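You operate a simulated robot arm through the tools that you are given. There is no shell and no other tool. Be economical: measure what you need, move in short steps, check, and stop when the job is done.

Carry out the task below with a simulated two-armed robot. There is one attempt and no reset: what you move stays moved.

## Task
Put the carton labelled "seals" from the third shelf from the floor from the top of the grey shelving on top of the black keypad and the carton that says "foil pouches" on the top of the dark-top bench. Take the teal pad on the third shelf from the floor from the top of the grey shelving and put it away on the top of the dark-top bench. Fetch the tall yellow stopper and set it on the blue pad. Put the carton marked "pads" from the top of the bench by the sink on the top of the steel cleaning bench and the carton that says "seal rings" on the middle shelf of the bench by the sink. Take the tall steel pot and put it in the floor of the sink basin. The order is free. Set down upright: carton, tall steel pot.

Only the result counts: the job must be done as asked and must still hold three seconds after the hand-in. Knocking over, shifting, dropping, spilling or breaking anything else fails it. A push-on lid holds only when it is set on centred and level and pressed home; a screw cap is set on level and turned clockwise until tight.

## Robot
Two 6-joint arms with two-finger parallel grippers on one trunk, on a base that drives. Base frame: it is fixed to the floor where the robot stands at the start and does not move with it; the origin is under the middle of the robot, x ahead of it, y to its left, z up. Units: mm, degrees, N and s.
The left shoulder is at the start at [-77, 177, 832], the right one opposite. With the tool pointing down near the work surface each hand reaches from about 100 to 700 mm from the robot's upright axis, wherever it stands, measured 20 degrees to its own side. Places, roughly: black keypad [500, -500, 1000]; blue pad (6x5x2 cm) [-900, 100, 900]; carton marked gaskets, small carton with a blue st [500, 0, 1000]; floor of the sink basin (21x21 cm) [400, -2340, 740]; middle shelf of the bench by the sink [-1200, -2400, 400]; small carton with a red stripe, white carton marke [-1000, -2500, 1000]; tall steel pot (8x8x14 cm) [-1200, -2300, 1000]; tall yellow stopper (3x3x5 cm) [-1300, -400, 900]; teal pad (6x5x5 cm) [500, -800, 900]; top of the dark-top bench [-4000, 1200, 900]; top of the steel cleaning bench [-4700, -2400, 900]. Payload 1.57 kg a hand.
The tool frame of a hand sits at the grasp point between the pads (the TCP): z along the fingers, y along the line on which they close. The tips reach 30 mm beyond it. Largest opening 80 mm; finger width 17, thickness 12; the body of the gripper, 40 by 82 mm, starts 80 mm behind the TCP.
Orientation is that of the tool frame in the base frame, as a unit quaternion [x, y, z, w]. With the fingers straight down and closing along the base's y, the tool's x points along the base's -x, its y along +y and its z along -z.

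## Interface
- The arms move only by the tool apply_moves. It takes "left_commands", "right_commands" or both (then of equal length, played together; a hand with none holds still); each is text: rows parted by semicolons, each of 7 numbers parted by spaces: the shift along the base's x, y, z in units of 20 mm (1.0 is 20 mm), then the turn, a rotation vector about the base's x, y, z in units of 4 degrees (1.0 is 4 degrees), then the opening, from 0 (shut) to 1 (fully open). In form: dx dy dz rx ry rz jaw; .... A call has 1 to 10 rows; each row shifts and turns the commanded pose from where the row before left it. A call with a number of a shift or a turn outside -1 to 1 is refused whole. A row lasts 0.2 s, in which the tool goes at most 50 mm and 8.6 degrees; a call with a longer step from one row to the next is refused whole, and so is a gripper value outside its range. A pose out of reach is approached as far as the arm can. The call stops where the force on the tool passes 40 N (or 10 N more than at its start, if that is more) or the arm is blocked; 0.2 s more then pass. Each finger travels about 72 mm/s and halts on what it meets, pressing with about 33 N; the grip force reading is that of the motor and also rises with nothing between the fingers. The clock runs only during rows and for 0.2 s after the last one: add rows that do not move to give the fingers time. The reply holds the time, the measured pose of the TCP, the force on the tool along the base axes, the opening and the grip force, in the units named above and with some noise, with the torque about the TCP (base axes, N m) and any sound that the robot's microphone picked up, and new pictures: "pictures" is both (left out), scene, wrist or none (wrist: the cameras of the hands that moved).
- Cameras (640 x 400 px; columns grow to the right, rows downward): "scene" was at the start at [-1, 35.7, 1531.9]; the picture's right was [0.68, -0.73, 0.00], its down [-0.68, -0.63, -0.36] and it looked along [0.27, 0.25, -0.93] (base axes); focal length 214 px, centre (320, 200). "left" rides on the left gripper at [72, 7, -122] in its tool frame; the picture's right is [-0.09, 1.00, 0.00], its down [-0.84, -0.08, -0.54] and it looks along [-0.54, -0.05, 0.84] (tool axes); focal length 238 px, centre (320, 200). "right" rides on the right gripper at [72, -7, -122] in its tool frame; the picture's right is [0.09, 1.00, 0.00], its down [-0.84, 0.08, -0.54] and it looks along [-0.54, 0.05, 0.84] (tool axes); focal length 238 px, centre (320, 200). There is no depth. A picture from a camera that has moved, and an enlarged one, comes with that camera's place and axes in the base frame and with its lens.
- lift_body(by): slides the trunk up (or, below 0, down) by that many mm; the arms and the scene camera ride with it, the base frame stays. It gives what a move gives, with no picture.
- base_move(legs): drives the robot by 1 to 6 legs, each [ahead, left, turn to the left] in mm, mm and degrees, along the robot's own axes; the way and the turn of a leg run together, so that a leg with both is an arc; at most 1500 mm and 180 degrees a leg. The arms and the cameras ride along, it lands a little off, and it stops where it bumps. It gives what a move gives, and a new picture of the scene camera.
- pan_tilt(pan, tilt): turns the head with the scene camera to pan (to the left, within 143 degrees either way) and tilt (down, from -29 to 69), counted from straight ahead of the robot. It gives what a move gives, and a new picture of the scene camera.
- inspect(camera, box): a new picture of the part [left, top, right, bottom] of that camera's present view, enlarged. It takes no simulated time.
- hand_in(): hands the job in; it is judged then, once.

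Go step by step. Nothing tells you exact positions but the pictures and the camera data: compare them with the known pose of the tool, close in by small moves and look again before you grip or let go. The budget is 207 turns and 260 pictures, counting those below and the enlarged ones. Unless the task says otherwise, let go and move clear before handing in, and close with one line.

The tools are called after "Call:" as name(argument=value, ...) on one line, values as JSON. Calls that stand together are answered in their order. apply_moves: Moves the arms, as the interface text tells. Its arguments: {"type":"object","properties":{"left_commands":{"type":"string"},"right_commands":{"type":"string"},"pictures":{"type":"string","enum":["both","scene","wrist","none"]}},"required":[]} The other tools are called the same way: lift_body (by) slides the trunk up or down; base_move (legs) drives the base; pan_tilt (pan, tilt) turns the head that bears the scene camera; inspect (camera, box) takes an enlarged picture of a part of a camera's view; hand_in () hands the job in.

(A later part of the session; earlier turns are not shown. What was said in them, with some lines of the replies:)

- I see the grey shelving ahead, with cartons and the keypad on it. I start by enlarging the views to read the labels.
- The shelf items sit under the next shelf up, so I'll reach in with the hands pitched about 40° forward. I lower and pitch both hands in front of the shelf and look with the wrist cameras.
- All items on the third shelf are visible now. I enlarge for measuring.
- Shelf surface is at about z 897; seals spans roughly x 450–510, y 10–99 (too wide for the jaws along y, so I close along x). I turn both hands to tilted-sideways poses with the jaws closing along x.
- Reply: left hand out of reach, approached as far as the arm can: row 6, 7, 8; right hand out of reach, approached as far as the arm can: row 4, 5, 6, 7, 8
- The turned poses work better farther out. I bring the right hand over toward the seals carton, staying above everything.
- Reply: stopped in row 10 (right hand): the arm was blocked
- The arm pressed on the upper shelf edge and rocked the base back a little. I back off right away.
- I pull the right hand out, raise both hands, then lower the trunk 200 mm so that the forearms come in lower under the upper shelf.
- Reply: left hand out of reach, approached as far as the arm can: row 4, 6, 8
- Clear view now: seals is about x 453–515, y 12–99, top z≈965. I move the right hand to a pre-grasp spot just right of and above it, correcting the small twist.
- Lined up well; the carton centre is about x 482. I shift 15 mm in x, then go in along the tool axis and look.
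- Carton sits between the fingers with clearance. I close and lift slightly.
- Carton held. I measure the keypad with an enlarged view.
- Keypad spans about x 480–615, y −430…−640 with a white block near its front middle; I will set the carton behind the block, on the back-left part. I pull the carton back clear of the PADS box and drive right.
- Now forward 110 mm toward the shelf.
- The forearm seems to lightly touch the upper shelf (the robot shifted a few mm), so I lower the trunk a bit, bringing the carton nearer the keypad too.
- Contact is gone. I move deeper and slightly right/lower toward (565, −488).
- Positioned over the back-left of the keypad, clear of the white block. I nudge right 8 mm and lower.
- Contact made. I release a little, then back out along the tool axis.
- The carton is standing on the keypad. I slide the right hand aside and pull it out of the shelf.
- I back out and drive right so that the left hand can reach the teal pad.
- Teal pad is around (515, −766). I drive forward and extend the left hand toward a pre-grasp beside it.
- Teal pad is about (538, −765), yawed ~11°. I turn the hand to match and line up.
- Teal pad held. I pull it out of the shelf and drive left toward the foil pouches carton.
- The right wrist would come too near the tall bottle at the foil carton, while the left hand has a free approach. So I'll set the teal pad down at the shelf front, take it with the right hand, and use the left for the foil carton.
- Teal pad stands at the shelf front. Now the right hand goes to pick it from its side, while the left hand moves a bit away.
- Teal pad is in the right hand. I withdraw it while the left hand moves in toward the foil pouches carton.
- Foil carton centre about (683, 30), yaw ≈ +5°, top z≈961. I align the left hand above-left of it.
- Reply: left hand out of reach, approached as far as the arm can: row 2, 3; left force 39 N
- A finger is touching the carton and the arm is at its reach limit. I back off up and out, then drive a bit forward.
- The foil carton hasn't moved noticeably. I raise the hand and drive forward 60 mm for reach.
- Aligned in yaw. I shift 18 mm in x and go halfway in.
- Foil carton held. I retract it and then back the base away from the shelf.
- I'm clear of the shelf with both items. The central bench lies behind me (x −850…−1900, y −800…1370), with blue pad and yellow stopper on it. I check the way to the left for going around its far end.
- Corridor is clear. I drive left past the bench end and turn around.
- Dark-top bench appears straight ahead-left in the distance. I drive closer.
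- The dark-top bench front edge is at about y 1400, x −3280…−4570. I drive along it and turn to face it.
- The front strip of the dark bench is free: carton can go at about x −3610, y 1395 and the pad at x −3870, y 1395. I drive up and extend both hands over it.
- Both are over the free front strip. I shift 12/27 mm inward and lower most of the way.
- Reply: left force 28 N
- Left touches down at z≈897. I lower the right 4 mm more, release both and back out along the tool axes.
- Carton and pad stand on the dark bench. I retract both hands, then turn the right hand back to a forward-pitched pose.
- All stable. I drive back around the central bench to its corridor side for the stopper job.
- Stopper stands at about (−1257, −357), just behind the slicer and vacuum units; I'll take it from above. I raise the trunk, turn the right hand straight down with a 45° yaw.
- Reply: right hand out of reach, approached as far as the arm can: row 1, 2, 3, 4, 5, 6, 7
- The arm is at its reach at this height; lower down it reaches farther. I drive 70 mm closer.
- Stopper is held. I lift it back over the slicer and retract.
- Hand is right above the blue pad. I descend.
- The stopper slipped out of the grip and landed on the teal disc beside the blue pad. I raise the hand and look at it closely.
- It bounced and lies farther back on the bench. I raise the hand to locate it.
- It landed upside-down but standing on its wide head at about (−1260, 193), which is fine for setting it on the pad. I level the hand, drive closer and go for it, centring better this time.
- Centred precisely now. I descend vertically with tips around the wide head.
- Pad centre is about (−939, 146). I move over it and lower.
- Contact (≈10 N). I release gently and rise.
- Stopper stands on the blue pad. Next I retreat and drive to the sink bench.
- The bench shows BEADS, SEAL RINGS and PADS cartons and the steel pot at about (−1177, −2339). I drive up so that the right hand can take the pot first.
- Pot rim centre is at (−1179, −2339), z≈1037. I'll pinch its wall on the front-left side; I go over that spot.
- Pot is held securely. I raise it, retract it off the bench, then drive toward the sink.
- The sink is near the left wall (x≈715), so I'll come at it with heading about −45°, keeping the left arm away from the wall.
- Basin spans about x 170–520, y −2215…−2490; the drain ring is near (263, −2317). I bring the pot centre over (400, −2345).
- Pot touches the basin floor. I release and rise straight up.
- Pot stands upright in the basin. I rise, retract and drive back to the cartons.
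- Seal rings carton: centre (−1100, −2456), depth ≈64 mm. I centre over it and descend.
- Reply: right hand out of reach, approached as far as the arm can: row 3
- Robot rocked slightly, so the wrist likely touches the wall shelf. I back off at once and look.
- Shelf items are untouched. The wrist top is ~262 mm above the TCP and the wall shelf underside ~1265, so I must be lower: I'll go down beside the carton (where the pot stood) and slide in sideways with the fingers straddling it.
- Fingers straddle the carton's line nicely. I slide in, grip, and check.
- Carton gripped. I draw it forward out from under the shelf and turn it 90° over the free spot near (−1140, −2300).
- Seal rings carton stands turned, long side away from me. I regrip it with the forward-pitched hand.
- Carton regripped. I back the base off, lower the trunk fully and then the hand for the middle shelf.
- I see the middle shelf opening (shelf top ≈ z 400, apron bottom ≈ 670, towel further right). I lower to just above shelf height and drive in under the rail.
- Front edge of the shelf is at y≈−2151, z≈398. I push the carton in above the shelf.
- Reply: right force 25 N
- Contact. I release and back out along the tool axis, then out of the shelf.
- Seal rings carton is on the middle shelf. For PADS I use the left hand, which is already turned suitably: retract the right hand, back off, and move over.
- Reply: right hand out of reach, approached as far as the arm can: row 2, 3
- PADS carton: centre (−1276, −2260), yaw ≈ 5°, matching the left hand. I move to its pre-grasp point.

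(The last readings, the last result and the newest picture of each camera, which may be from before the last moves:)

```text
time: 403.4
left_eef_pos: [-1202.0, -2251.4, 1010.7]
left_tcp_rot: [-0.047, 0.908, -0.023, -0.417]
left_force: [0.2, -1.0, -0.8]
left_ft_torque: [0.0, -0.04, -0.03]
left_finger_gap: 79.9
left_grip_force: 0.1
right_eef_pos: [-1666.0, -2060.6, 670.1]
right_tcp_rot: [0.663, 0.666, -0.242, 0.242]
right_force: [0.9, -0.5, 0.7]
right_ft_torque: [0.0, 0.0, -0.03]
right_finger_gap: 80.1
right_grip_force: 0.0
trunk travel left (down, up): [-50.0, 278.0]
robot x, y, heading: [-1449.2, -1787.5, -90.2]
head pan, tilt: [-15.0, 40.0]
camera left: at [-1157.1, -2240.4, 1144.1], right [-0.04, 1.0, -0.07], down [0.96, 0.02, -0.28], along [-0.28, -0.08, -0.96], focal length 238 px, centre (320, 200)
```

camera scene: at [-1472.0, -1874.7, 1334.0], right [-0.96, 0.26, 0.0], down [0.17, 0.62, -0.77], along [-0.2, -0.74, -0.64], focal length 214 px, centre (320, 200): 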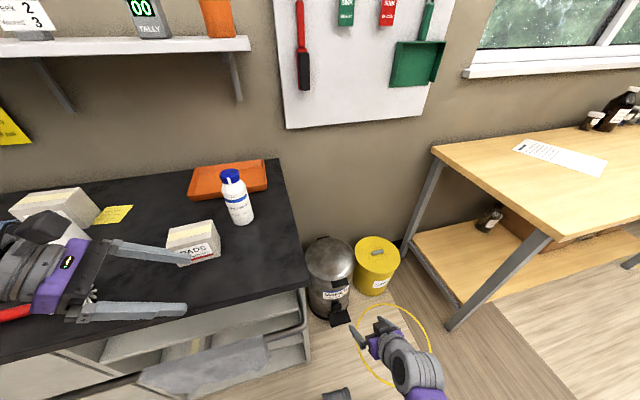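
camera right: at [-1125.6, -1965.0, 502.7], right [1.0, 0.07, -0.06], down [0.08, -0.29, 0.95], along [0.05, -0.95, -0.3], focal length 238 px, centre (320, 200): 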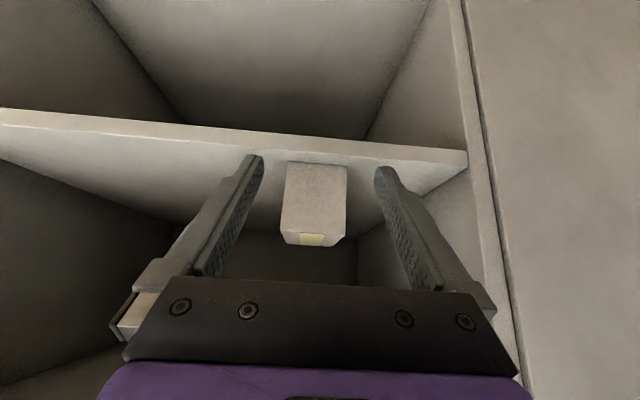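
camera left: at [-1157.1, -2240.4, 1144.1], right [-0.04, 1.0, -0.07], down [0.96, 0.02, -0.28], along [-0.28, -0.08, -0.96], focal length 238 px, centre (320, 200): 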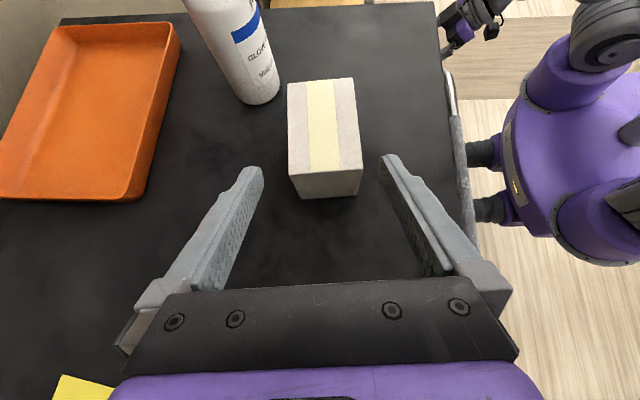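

Call:
apply_moves(left_commands="0 0 -.6 0 0 0 1;-.83 -.04 -.72 0 0 0 1;-.83 -.04 -.72 0 0 0 1;-.83 -.04 -.72 0 0 0 1;-.83 -.04 -.74 0 0 0 1;0 0 0 0 0 0 1", pictures="wrist")

```text
time: 404.8
left_eef_pos: [-1269.2, -2254.9, 941.5]
left_tcp_rot: [-0.045, 0.907, -0.021, -0.418]
left_force: [-1.0, -0.4, 0.3]
left_ft_torque: [-0.02, 0.01, 0.03]
left_finger_gap: 80.1
left_grip_force: 0.1
right_eef_pos: [-1666.1, -2061.1, 670.2]
right_tcp_rot: [0.663, 0.666, -0.243, 0.242]
right_force: [0.0, -0.1, 0.7]
right_ft_torque: [0.0, 0.02, 0.0]
right_finger_gap: 79.9
right_grip_force: 0.0
trunk travel left (down, up): [-50.0, 278.0]
robot x, y, heading: [-1450.9, -1790.6, -90.3]
head pan, tilt: [-15.0, 40.0]
camera left: at [-1224.1, -2243.5, 1074.3], right [-0.04, 1.0, -0.07], down [0.96, 0.02, -0.28], along [-0.28, -0.08, -0.96], focal length 238 px, centre (320, 200)
```

left: 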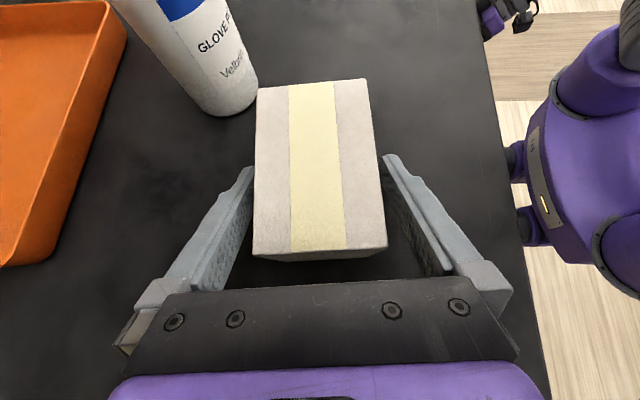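

Call:
apply_moves(left_commands="0 0 0 0 0 0 .4;0 0 0 0 0 0 .4;0 0 0 0 0 0 .4;0 0 0 0 0 0 .4;0 0 .6 0 0 0 .4;0 .3 1 0 0 0 .4;0 .6 1 0 0 0 .4;0 1 1 0 0 0 .4;0 1 .5 0 0 0 .4;0 1 0 0 0 0 .4")

```text
time: 407.0
left_eef_pos: [-1269.8, -2176.8, 1021.2]
left_tcp_rot: [-0.045, 0.907, -0.022, -0.417]
left_force: [-0.3, 0.7, -1.1]
left_ft_torque: [-0.03, -0.02, -0.04]
left_finger_gap: 59.6
left_grip_force: 32.9
right_eef_pos: [-1666.6, -2060.9, 670.3]
right_tcp_rot: [0.663, 0.666, -0.241, 0.241]
right_force: [-0.6, 0.0, -0.3]
right_ft_torque: [-0.03, 0.03, 0.0]
right_finger_gap: 80.1
right_grip_force: 0.1
trunk travel left (down, up): [-50.0, 278.0]
robot x, y, heading: [-1447.0, -1791.8, -90.5]
head pan, tilt: [-15.0, 40.0]
camera scene: at [-1472.1, -1873.7, 1334.0], right [-0.96, 0.26, 0.0], down [0.17, 0.62, -0.77], along [-0.2, -0.74, -0.64], focal length 214 px, centre (320, 200)
camera left: at [-1223.6, -2164.5, 1155.6], right [-0.04, 1.0, -0.07], down [0.96, 0.02, -0.28], along [-0.28, -0.08, -0.96], focal length 238 px, centre (320, 200)
```

scene: 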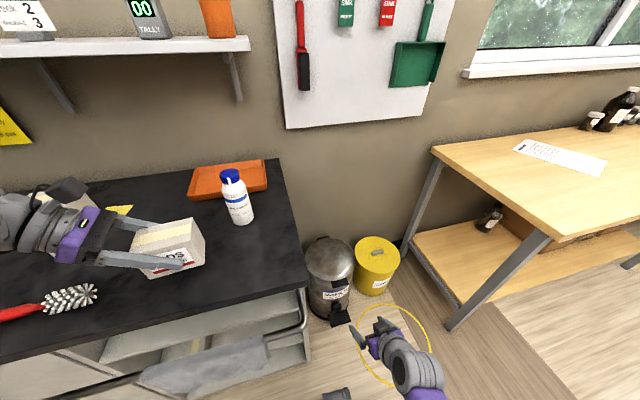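
left: 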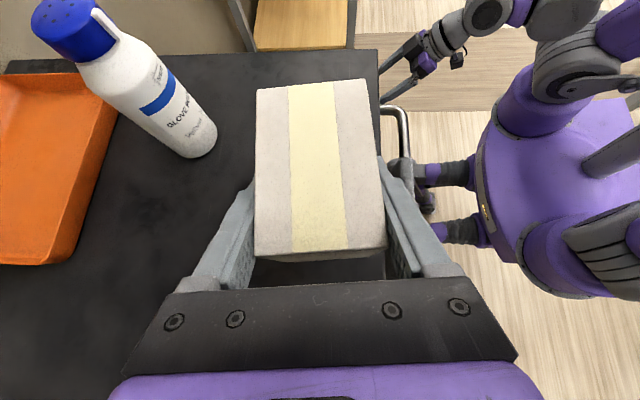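

PADS held. I back off and look along the way toward the steel cleaning bench.

Call:
base_move(legs=[[-370, 0, 0]])

Call:
pan_tilt(pan=-75, tilt=18)

```text
time: 409.4
left_eef_pos: [-1266.5, -1810.1, 1022.0]
left_tcp_rot: [-0.044, 0.908, -0.021, -0.417]
left_force: [0.3, 0.8, -1.2]
left_ft_torque: [-0.02, 0.0, 0.02]
left_finger_gap: 59.4
left_grip_force: 32.9
right_eef_pos: [-1664.4, -1695.3, 671.3]
right_tcp_rot: [0.662, 0.666, -0.243, 0.242]
right_force: [-0.5, 0.5, 0.3]
right_ft_torque: [-0.01, 0.03, 0.01]
right_finger_gap: 80.3
right_grip_force: 0.1
trunk travel left (down, up): [-50.0, 278.0]
robot x, y, heading: [-1446.6, -1427.7, -90.4]
head pan, tilt: [-15.0, 40.0]
camera scene: at [-1470.0, -1507.8, 1334.0], right [-0.96, 0.26, 0.0], down [0.17, 0.62, -0.77], along [-0.2, -0.74, -0.64], focal length 214 px, centre (320, 200)
```

scene: 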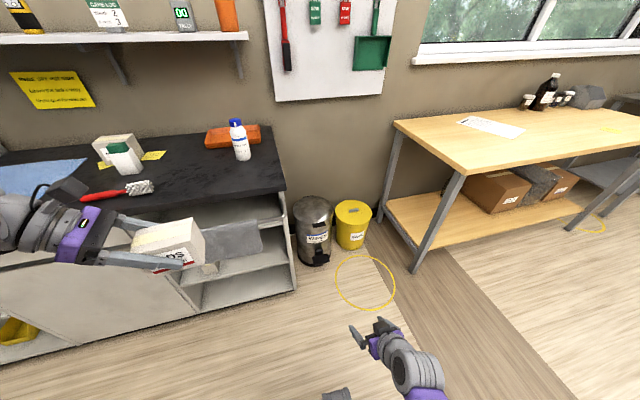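

```text
time: 410.7
left_eef_pos: [-1266.5, -1811.5, 1021.6]
left_tcp_rot: [-0.047, 0.907, -0.022, -0.417]
left_force: [-0.1, 0.0, -0.7]
left_ft_torque: [-0.01, -0.03, 0.0]
left_finger_gap: 59.8
left_grip_force: 33.8
right_eef_pos: [-1664.1, -1695.1, 669.0]
right_tcp_rot: [0.663, 0.666, -0.241, 0.242]
right_force: [0.6, 0.3, 0.1]
right_ft_torque: [-0.01, 0.0, -0.01]
right_finger_gap: 79.9
right_grip_force: 0.0
trunk travel left (down, up): [-50.0, 278.0]
robot x, y, heading: [-1446.8, -1428.6, -90.2]
head pan, tilt: [-75.0, 18.0]
camera scene: at [-1537.9, -1450.1, 1368.6], right [-0.25, 0.97, 0.0], down [0.3, 0.08, -0.95], along [-0.92, -0.24, -0.31], focal length 214 px, centre (320, 200)
```

scene: 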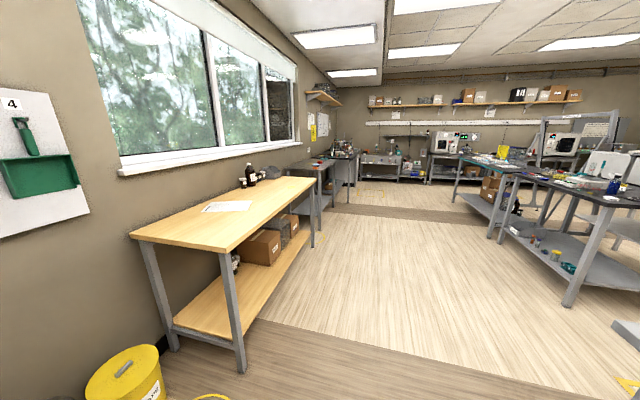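

The lane is clear. I drive along it.

Call:
base_move(legs=[[0, -1500, 0], [0, -1500, 0]])

Call:
pan_tilt(pan=-10, tilt=30)

```text
time: 436.8
left_eef_pos: [-4253.3, -1799.2, 1022.7]
left_tcp_rot: [-0.047, 0.907, -0.022, -0.418]
left_force: [0.0, -0.3, -0.5]
left_ft_torque: [0.0, -0.05, 0.0]
left_finger_gap: 59.7
left_grip_force: 32.8
right_eef_pos: [-4651.6, -1684.4, 670.3]
right_tcp_rot: [0.661, 0.667, -0.241, 0.243]
right_force: [-0.7, 0.1, 0.0]
right_ft_torque: [0.02, -0.01, 0.02]
right_finger_gap: 79.8
right_grip_force: 0.1
trunk travel left (down, up): [-50.0, 278.0]
robot x, y, heading: [-4437.6, -1416.4, -90.4]
head pan, tilt: [-75.0, 18.0]
camera scene: at [-4526.3, -1438.6, 1368.6], right [-0.26, 0.97, 0.0], down [0.3, 0.08, -0.95], along [-0.92, -0.24, -0.31], focal length 214 px, centre (320, 200)
```

scene: 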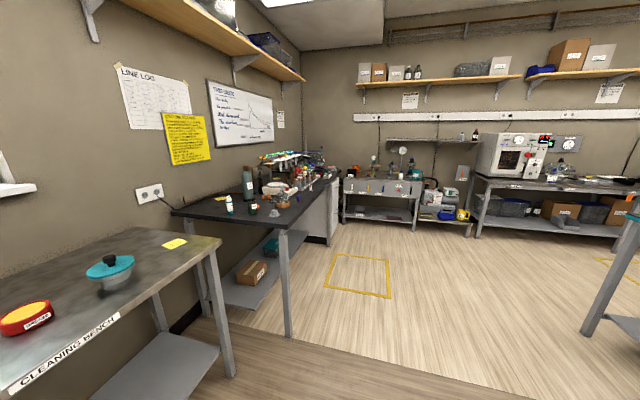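

```text
time: 438.1
left_eef_pos: [-4255.3, -1799.9, 1020.9]
left_tcp_rot: [-0.046, 0.907, -0.022, -0.418]
left_force: [1.3, 0.6, -1.3]
left_ft_torque: [-0.05, 0.0, 0.02]
left_finger_gap: 59.5
left_grip_force: 32.5
right_eef_pos: [-4651.3, -1683.8, 669.5]
right_tcp_rot: [0.661, 0.667, -0.242, 0.242]
right_force: [0.3, -0.5, -0.1]
right_ft_torque: [0.01, 0.0, 0.0]
right_finger_gap: 80.2
right_grip_force: 0.0
trunk travel left (down, up): [-50.0, 278.0]
robot x, y, heading: [-4434.6, -1410.2, -90.3]
head pan, tilt: [-10.0, 30.0]
camera scene: at [-4452.1, -1503.7, 1349.3], right [-0.98, 0.18, 0.0], down [0.09, 0.49, -0.87], along [-0.15, -0.85, -0.5], focal length 214 px, centre (320, 200)
```

scene: 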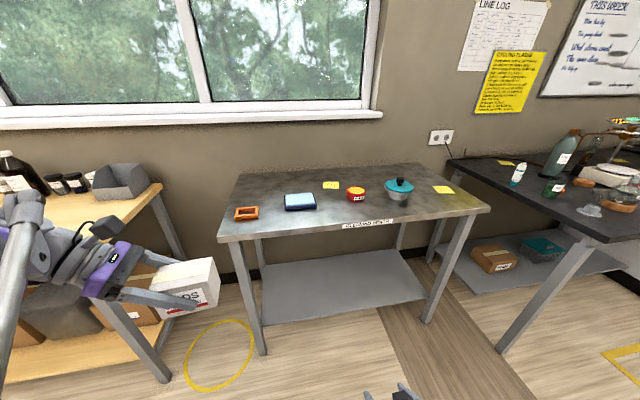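

The labelled cleaning bench is ahead, with a free spot at about (−4620, −2170). I align the base.

Call:
base_move(legs=[[0, -360, 0], [250, 0, 0]])

Call:
apply_moves(left_commands="0 -1 0 0 0 0 .4;0 -1 0 0 0 0 .4;0 -1 0 0 0 0 .4;0 -1 0 0 0 0 .4;0 -1 0 0 0 0 .4;0 -1 0 0 0 0 .4")

```text
time: 443.3
left_eef_pos: [-4617.7, -2043.7, 1021.0]
left_tcp_rot: [-0.047, 0.907, -0.022, -0.418]
left_force: [-0.3, -0.2, -0.7]
left_ft_torque: [0.05, -0.02, -0.03]
left_finger_gap: 59.5
left_grip_force: 32.8
right_eef_pos: [-5015.7, -1929.4, 669.9]
right_tcp_rot: [0.662, 0.667, -0.242, 0.242]
right_force: [1.4, -0.5, 0.7]
right_ft_torque: [0.03, 0.03, 0.01]
right_finger_gap: 79.8
right_grip_force: 0.1
trunk travel left (down, up): [-50.0, 278.0]
robot x, y, heading: [-4801.5, -1659.4, -90.1]
head pan, tilt: [-10.0, 30.0]
camera scene: at [-4815.5, -1749.0, 1349.3], right [-0.98, 0.18, 0.0], down [0.09, 0.49, -0.87], along [-0.15, -0.85, -0.5], focal length 214 px, centre (320, 200)
```

scene: 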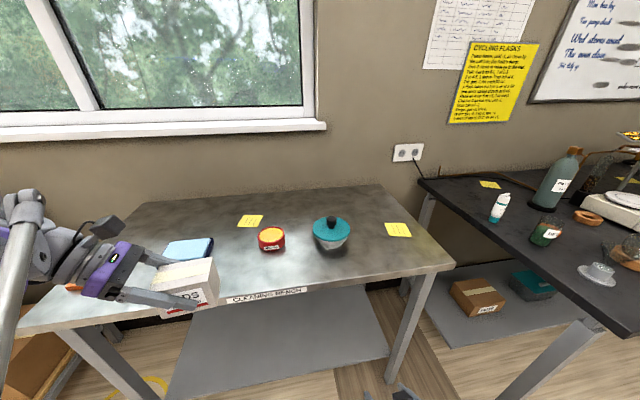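

```text
time: 444.7
left_eef_pos: [-4618.1, -2163.3, 1021.3]
left_tcp_rot: [-0.047, 0.907, -0.022, -0.417]
left_force: [-0.3, -0.1, 0.0]
left_ft_torque: [-0.02, 0.01, 0.0]
left_finger_gap: 59.6
left_grip_force: 32.7
right_eef_pos: [-5016.0, -1928.7, 669.1]
right_tcp_rot: [0.662, 0.667, -0.241, 0.242]
right_force: [0.4, -0.5, -0.5]
right_ft_torque: [0.0, 0.04, -0.01]
right_finger_gap: 79.9
right_grip_force: 0.0
trunk travel left (down, up): [-50.0, 278.0]
robot x, y, heading: [-4794.3, -1656.8, -89.8]
head pan, tilt: [-10.0, 30.0]
camera scene: at [-4815.4, -1748.9, 1349.3], right [-0.98, 0.18, 0.0], down [0.09, 0.49, -0.87], along [-0.15, -0.85, -0.5], focal length 214 px, centre (320, 200)
camera left: at [-4573.0, -2151.9, 1154.8], right [-0.04, 1.0, -0.07], down [0.96, 0.02, -0.28], along [-0.28, -0.08, -0.96], focal length 238 px, centre (320, 200)
```

scene: 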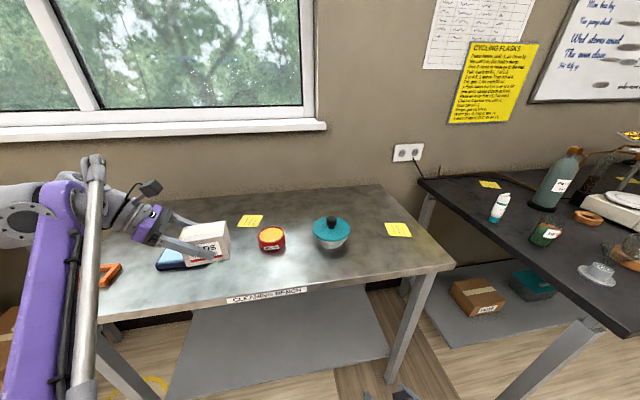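
left: 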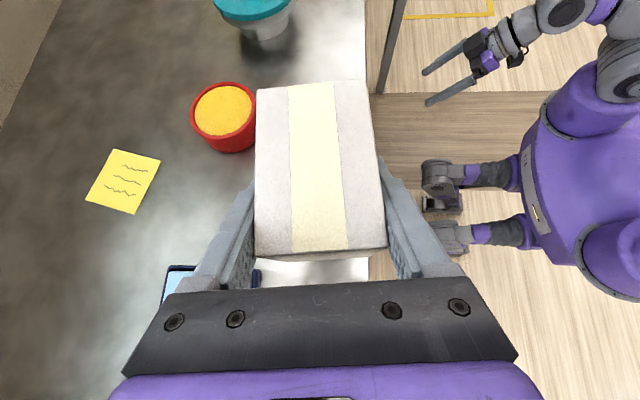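

Call:
apply_moves(left_commands="0 -1 0 0 0 0 .4;-.3 0 -1 0 0 0 .4;0 0 -1 0 0 0 .4;0 0 -1 0 0 0 .4;0 0 -.3 0 0 0 .4;0 0 0 0 0 0 .4", pictures="wrist")

Call:
inspect(camera="scene", box=[120, 190, 300, 310])

```text
time: 446.1
left_eef_pos: [-4623.8, -2182.7, 954.0]
left_tcp_rot: [-0.046, 0.907, -0.021, -0.418]
left_force: [0.8, -0.2, -0.3]
left_ft_torque: [-0.03, 0.0, 0.01]
left_finger_gap: 59.5
left_grip_force: 32.9
right_eef_pos: [-5014.6, -1929.6, 670.1]
right_tcp_rot: [0.661, 0.667, -0.241, 0.243]
right_force: [-0.6, -0.1, 0.2]
right_ft_torque: [0.02, 0.03, 0.0]
right_finger_gap: 79.8
right_grip_force: 0.1
trunk travel left (down, up): [-50.0, 278.0]
robot x, y, heading: [-4800.5, -1658.6, -90.3]
head pan, tilt: [-10.0, 30.0]
camera left: at [-4578.6, -2171.4, 1089.0], right [-0.04, 1.0, -0.07], down [0.96, 0.02, -0.28], along [-0.28, -0.08, -0.96], focal length 238 px, centre (320, 200)
```

left: 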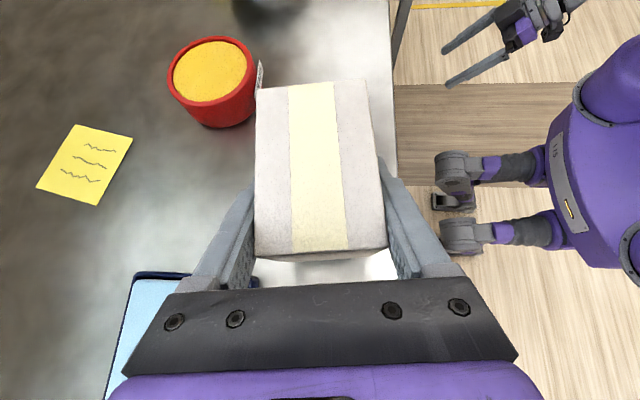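

```text
3.33 times, centred on (210, 250) of scene
camera zoom: at [-4815.5, -1748.4, 1349.3], right [-0.98, 0.18, 0.0], down [0.09, 0.49, -0.87], along [-0.15, -0.85, -0.5], focal length 715 px, centre (687, 33)
```

zoom: 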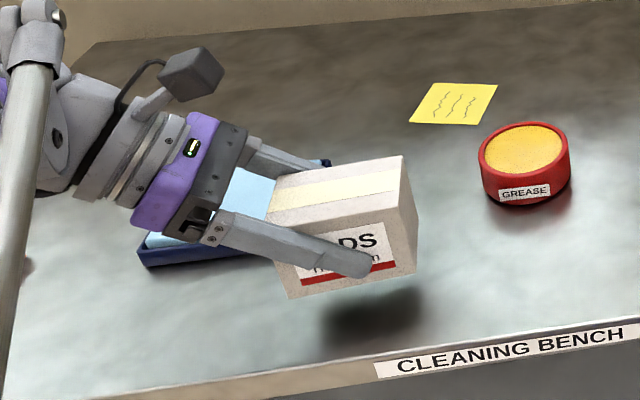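

Call:
apply_moves(left_commands="-.7 0 0 0 0 0 .4;0 0 -.3 0 0 0 .4;0 0 -.15 0 0 0 .4;0 0 0 0 0 0 .4", pictures="none")

Call:
apply_moves(left_commands="0 0 -.1 0 0 0 .4;0 0 0 0 0 0 .4", pictures="none")

Call:
inspect(camera="scene", box=[120, 190, 300, 310])

```text
time: 447.1
left_eef_pos: [-4637.1, -2184.9, 946.7]
left_tcp_rot: [-0.047, 0.907, -0.022, -0.417]
left_force: [0.5, -1.1, -0.2]
left_ft_torque: [-0.03, 0.01, 0.02]
left_finger_gap: 59.5
left_grip_force: 32.9
right_eef_pos: [-5015.8, -1929.4, 670.2]
right_tcp_rot: [0.662, 0.667, -0.241, 0.242]
right_force: [0.7, 0.0, 0.1]
right_ft_torque: [-0.03, -0.01, 0.0]
right_finger_gap: 80.3
right_grip_force: 0.2
trunk travel left (down, up): [-50.0, 278.0]
robot x, y, heading: [-4801.5, -1660.0, -90.1]
head pan, tilt: [-10.0, 30.0]
```

```text
time: 447.7
left_eef_pos: [-4637.6, -2183.6, 944.5]
left_tcp_rot: [-0.047, 0.907, -0.022, -0.417]
left_force: [0.2, 0.9, -0.7]
left_ft_torque: [0.01, -0.03, 0.01]
left_finger_gap: 59.8
left_grip_force: 32.9
right_eef_pos: [-5016.3, -1928.7, 670.9]
right_tcp_rot: [0.662, 0.667, -0.242, 0.242]
right_force: [0.8, -0.3, -0.2]
right_ft_torque: [0.01, 0.01, -0.01]
right_finger_gap: 80.0
right_grip_force: 0.1
trunk travel left (down, up): [-50.0, 278.0]
robot x, y, heading: [-4798.4, -1661.3, -90.0]
head pan, tilt: [-10.0, 30.0]
```

```text
3.33 times, centred on (210, 250) of scene
camera zoom: at [-4815.5, -1748.4, 1349.3], right [-0.98, 0.18, 0.0], down [0.09, 0.49, -0.87], along [-0.15, -0.85, -0.5], focal length 715 px, centre (687, 33)
```

zoom: 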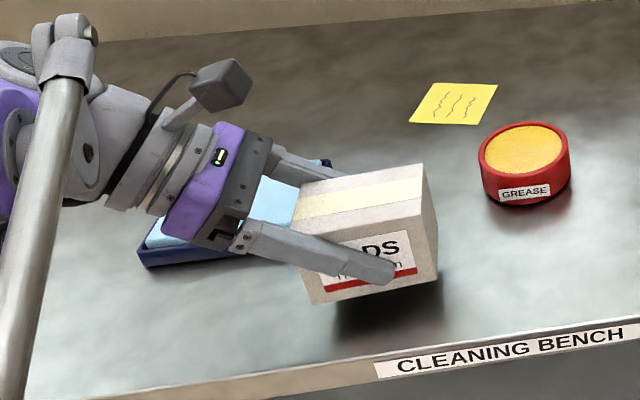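

Call:
apply_moves(left_commands="0 0 -.25 0 0 0 .4;0 0 -.1 0 0 0 .4;0 0 0 0 0 0 .4", pictures="none")

Call:
apply_moves(left_commands="0 0 -.2 0 0 0 .4;0 0 0 0 0 0 .4", pictures="none")

Call:
inspect(camera="scene", box=[120, 190, 300, 310])

```text
time: 448.5
left_eef_pos: [-4638.4, -2184.3, 937.4]
left_tcp_rot: [-0.046, 0.907, -0.022, -0.417]
left_force: [-0.3, 0.7, -1.4]
left_ft_torque: [0.03, -0.02, 0.0]
left_finger_gap: 59.8
left_grip_force: 32.7
right_eef_pos: [-5016.1, -1929.0, 670.6]
right_tcp_rot: [0.662, 0.667, -0.242, 0.242]
right_force: [-0.8, -0.2, -0.1]
right_ft_torque: [-0.02, -0.01, 0.0]
right_finger_gap: 80.1
right_grip_force: 0.1
trunk travel left (down, up): [-50.0, 278.0]
robot x, y, heading: [-4797.8, -1657.2, -90.2]
head pan, tilt: [-10.0, 30.0]
```

```text
time: 449.1
left_eef_pos: [-4637.9, -2184.4, 933.1]
left_tcp_rot: [-0.046, 0.907, -0.022, -0.417]
left_force: [-0.3, 0.6, -0.7]
left_ft_torque: [0.01, -0.02, -0.03]
left_finger_gap: 59.8
left_grip_force: 33.2
right_eef_pos: [-5015.7, -1929.4, 670.6]
right_tcp_rot: [0.662, 0.667, -0.242, 0.242]
right_force: [-0.6, 0.4, -0.1]
right_ft_torque: [0.02, -0.02, 0.01]
right_finger_gap: 79.9
right_grip_force: 0.0
trunk travel left (down, up): [-50.0, 278.0]
robot x, y, heading: [-4796.6, -1662.6, -90.0]
head pan, tilt: [-10.0, 30.0]
```

```text
3.33 times, centred on (210, 250) of scene
camera zoom: at [-4815.5, -1748.4, 1349.3], right [-0.98, 0.18, 0.0], down [0.09, 0.49, -0.87], along [-0.15, -0.85, -0.5], focal length 715 px, centre (687, 33)
```

zoom: 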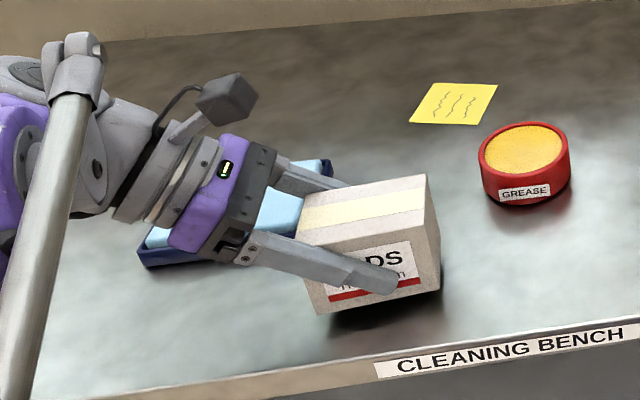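

Call:
apply_moves(left_commands="0 0 -.2 0 0 0 .4;0 0 0 0 0 0 .4", pictures="none")

Call:
apply_moves(left_commands="0 0 -.15 0 0 0 .4;0 0 0 0 0 0 .4", pictures="none")

```text
time: 449.7
left_eef_pos: [-4637.0, -2183.5, 929.0]
left_tcp_rot: [-0.047, 0.907, -0.022, -0.417]
left_force: [-1.1, -0.8, -1.1]
left_ft_torque: [-0.02, 0.02, -0.01]
left_finger_gap: 59.5
left_grip_force: 33.6
right_eef_pos: [-5014.3, -1929.9, 670.7]
right_tcp_rot: [0.662, 0.667, -0.241, 0.243]
right_force: [-0.4, -0.1, -0.2]
right_ft_torque: [0.02, 0.01, 0.0]
right_finger_gap: 80.0
right_grip_force: 0.0
trunk travel left (down, up): [-50.0, 278.0]
robot x, y, heading: [-4798.8, -1659.2, -90.1]
head pan, tilt: [-10.0, 30.0]
```

```text
time: 450.3
left_eef_pos: [-4637.5, -2184.8, 927.8]
left_tcp_rot: [-0.047, 0.907, -0.022, -0.417]
left_force: [-1.0, 0.3, -0.8]
left_ft_torque: [0.04, -0.03, 0.02]
left_finger_gap: 59.7
left_grip_force: 33.2
right_eef_pos: [-5016.1, -1928.5, 670.1]
right_tcp_rot: [0.662, 0.668, -0.24, 0.242]
right_force: [0.2, 0.0, -0.7]
right_ft_torque: [0.0, 0.0, 0.0]
right_finger_gap: 80.0
right_grip_force: 0.1
trunk travel left (down, up): [-50.0, 278.0]
robot x, y, heading: [-4798.4, -1657.4, -90.2]
head pan, tilt: [-10.0, 30.0]
```

Call:
apply_moves(left_commands="0 0 -.15 0 0 0 .4;0 0 0 0 0 0 .4", pictures="none")

Call:
inspect(camera="scene", box=[150, 210, 270, 300])

```text
time: 450.9
left_eef_pos: [-4637.8, -2184.4, 924.6]
left_tcp_rot: [-0.048, 0.907, -0.023, -0.417]
left_force: [0.2, -0.5, -1.2]
left_ft_torque: [-0.01, -0.04, -0.02]
left_finger_gap: 59.6
left_grip_force: 32.9
right_eef_pos: [-5015.3, -1929.1, 670.2]
right_tcp_rot: [0.662, 0.667, -0.241, 0.242]
right_force: [-0.6, 0.6, -0.9]
right_ft_torque: [0.01, 0.01, 0.03]
right_finger_gap: 79.9
right_grip_force: 0.0
trunk travel left (down, up): [-50.0, 278.0]
robot x, y, heading: [-4796.4, -1661.5, -90.3]
head pan, tilt: [-10.0, 30.0]
```

```text
4.44 times, centred on (210, 255) of scene
camera zoom: at [-4815.5, -1748.4, 1349.3], right [-0.98, 0.18, 0.0], down [0.09, 0.49, -0.87], along [-0.15, -0.85, -0.5], focal length 953 px, centre (809, -44)
```

zoom: 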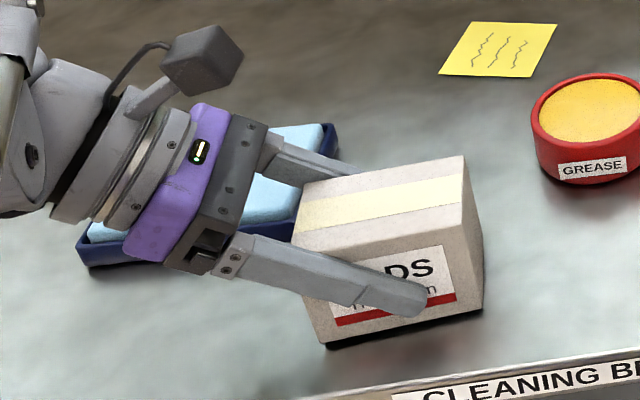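

Call:
apply_moves(left_commands="0 0 -.12 0 0 0 .4;0 0 0 0 0 0 .4", pictures="none")

Call:
apply_moves(left_commands="0 0 -.1 0 0 0 .4;0 0 0 0 0 0 .4", pictures="none")

```text
time: 451.5
left_eef_pos: [-4637.3, -2184.0, 920.7]
left_tcp_rot: [-0.048, 0.907, -0.023, -0.417]
left_force: [-0.2, -0.7, -0.9]
left_ft_torque: [-0.02, -0.01, 0.01]
left_finger_gap: 59.7
left_grip_force: 33.2
right_eef_pos: [-5015.4, -1929.4, 670.6]
right_tcp_rot: [0.662, 0.667, -0.241, 0.242]
right_force: [0.2, 0.1, 0.4]
right_ft_torque: [0.01, 0.0, -0.02]
right_finger_gap: 79.9
right_grip_force: 0.1
trunk travel left (down, up): [-50.0, 278.0]
robot x, y, heading: [-4799.4, -1660.6, -89.8]
head pan, tilt: [-10.0, 30.0]
```

```text
time: 452.1
left_eef_pos: [-4638.4, -2183.6, 920.1]
left_tcp_rot: [-0.048, 0.907, -0.023, -0.418]
left_force: [3.8, -5.4, 17.3]
left_ft_torque: [0.21, -0.28, -0.11]
left_finger_gap: 59.3
left_grip_force: 32.5
right_eef_pos: [-5015.6, -1928.7, 670.3]
right_tcp_rot: [0.661, 0.667, -0.241, 0.243]
right_force: [-0.3, -0.2, -0.8]
right_ft_torque: [0.01, 0.0, 0.0]
right_finger_gap: 79.8
right_grip_force: 0.0
trunk travel left (down, up): [-50.0, 278.0]
robot x, y, heading: [-4798.8, -1661.4, -90.3]
head pan, tilt: [-10.0, 30.0]
```

Contact (bench ≈ 876). I release and back out.

Call:
apply_moves(left_commands="0 0 .05 0 0 0 .4;0 0 0 0 0 0 .75;0 0 0 0 0 0 .92;0 0 0 0 0 0 .92;.38 .04 .33 0 0 0 .92;.76 .08 .65 0 0 0 .92;.76 .08 .65 0 0 0 .92;.76 .08 .65 0 0 0 .92;.4 .1 .9 0 0 0 .92;0 .5 1 0 0 0 .92")

```text
time: 454.3
left_eef_pos: [-4577.0, -2166.5, 1004.9]
left_tcp_rot: [-0.048, 0.907, -0.023, -0.418]
left_force: [0.2, 0.0, -0.1]
left_ft_torque: [0.01, 0.01, -0.01]
left_finger_gap: 73.8
left_grip_force: 0.1
right_eef_pos: [-5015.3, -1930.0, 671.1]
right_tcp_rot: [0.662, 0.667, -0.241, 0.242]
right_force: [0.3, 0.4, 0.8]
right_ft_torque: [0.01, -0.05, 0.0]
right_finger_gap: 80.1
right_grip_force: 0.1
trunk travel left (down, up): [-50.0, 278.0]
robot x, y, heading: [-4799.6, -1660.0, -90.1]
head pan, tilt: [-10.0, 30.0]
camera scene: at [-4815.7, -1748.1, 1349.4], right [-0.98, 0.18, 0.0], down [0.09, 0.49, -0.87], along [-0.15, -0.85, -0.5], focal length 214 px, centre (320, 200)
camera left: at [-4531.1, -2153.9, 1137.9], right [-0.04, 1.0, -0.07], down [0.96, 0.02, -0.28], along [-0.28, -0.08, -0.96], focal length 238 px, centre (320, 200)
```

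scene: 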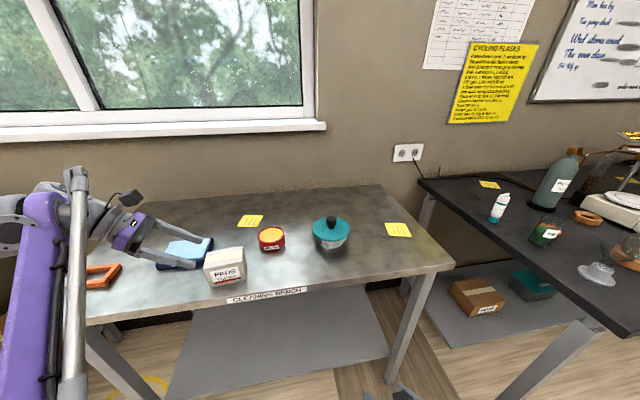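
left: 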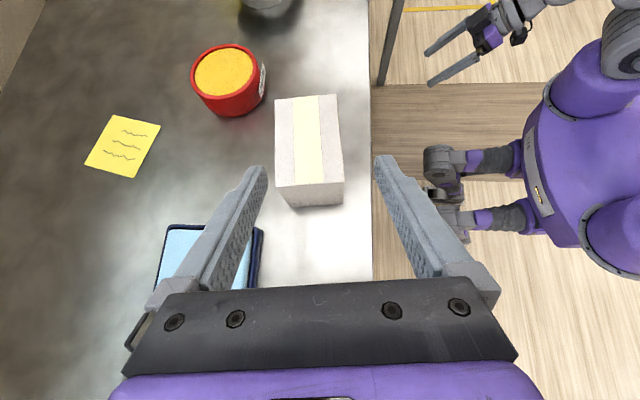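

All items are placed. I lift the left hand clear and back off before handing in.

Call:
apply_moves(left_commands="0 .6 1 0 0 0 1;0 1 1 0 0 0 1;0 1 1 0 0 0 1;0 1 0 0 0 0 1;0 1 0 0 0 0 1;0 1 0 0 0 0 1;0 1 0 0 0 0 1", pictures="none")

Call:
base_move(legs=[[-200, 0, 0]])

```text
time: 455.9
left_eef_pos: [-4576.7, -2033.7, 1064.0]
left_tcp_rot: [-0.047, 0.908, -0.023, -0.416]
left_force: [1.4, -0.3, 1.0]
left_ft_torque: [0.03, 0.01, -0.02]
left_finger_gap: 79.9
left_grip_force: 0.1
right_eef_pos: [-5015.2, -1928.3, 669.2]
right_tcp_rot: [0.662, 0.667, -0.242, 0.243]
right_force: [0.0, -0.8, 0.6]
right_ft_torque: [-0.02, 0.0, 0.0]
right_finger_gap: 80.0
right_grip_force: 0.0
trunk travel left (down, up): [-50.0, 278.0]
robot x, y, heading: [-4798.9, -1657.1, -90.1]
head pan, tilt: [-10.0, 30.0]
```

```text
time: 457.5
left_eef_pos: [-4575.5, -1836.8, 1063.7]
left_tcp_rot: [-0.046, 0.907, -0.022, -0.417]
left_force: [0.1, 0.1, 0.2]
left_ft_torque: [0.01, 0.0, 0.01]
left_finger_gap: 80.1
left_grip_force: 0.1
right_eef_pos: [-5016.7, -1729.9, 670.8]
right_tcp_rot: [0.662, 0.667, -0.241, 0.242]
right_force: [0.4, 0.2, -0.8]
right_ft_torque: [-0.04, 0.02, -0.03]
right_finger_gap: 80.1
right_grip_force: 0.1
trunk travel left (down, up): [-50.0, 278.0]
robot x, y, heading: [-4795.4, -1459.7, -90.2]
head pan, tilt: [-10.0, 30.0]
camera scene: at [-4815.0, -1549.5, 1349.4], right [-0.98, 0.18, 0.0], down [0.09, 0.49, -0.87], along [-0.15, -0.85, -0.5], focal length 214 px, centre (320, 200)
```

scene: 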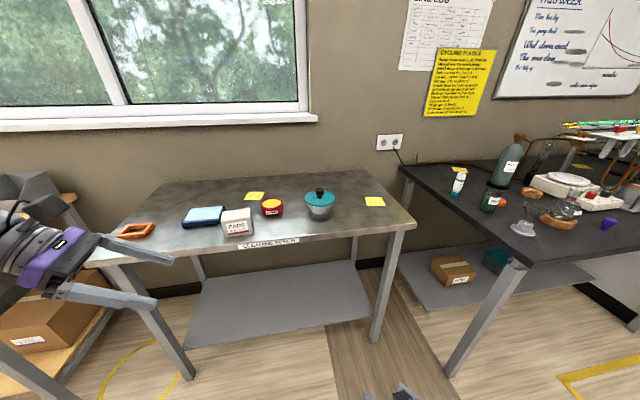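

The PADS carton stands on the cleaning bench, both hands are clear, and everything else is in place; I hand in.

Call:
hand_in()

```text
The job is handed in.
```

I handed the job in with everything placed as asked. The yellow stopper slipped once and fell on the bench, so it stands on the blue pad on its wide head, narrow end up. I also touched the grey shelving (twice or three times) and the wall shelf (once) while reaching, and saw nothing moved.
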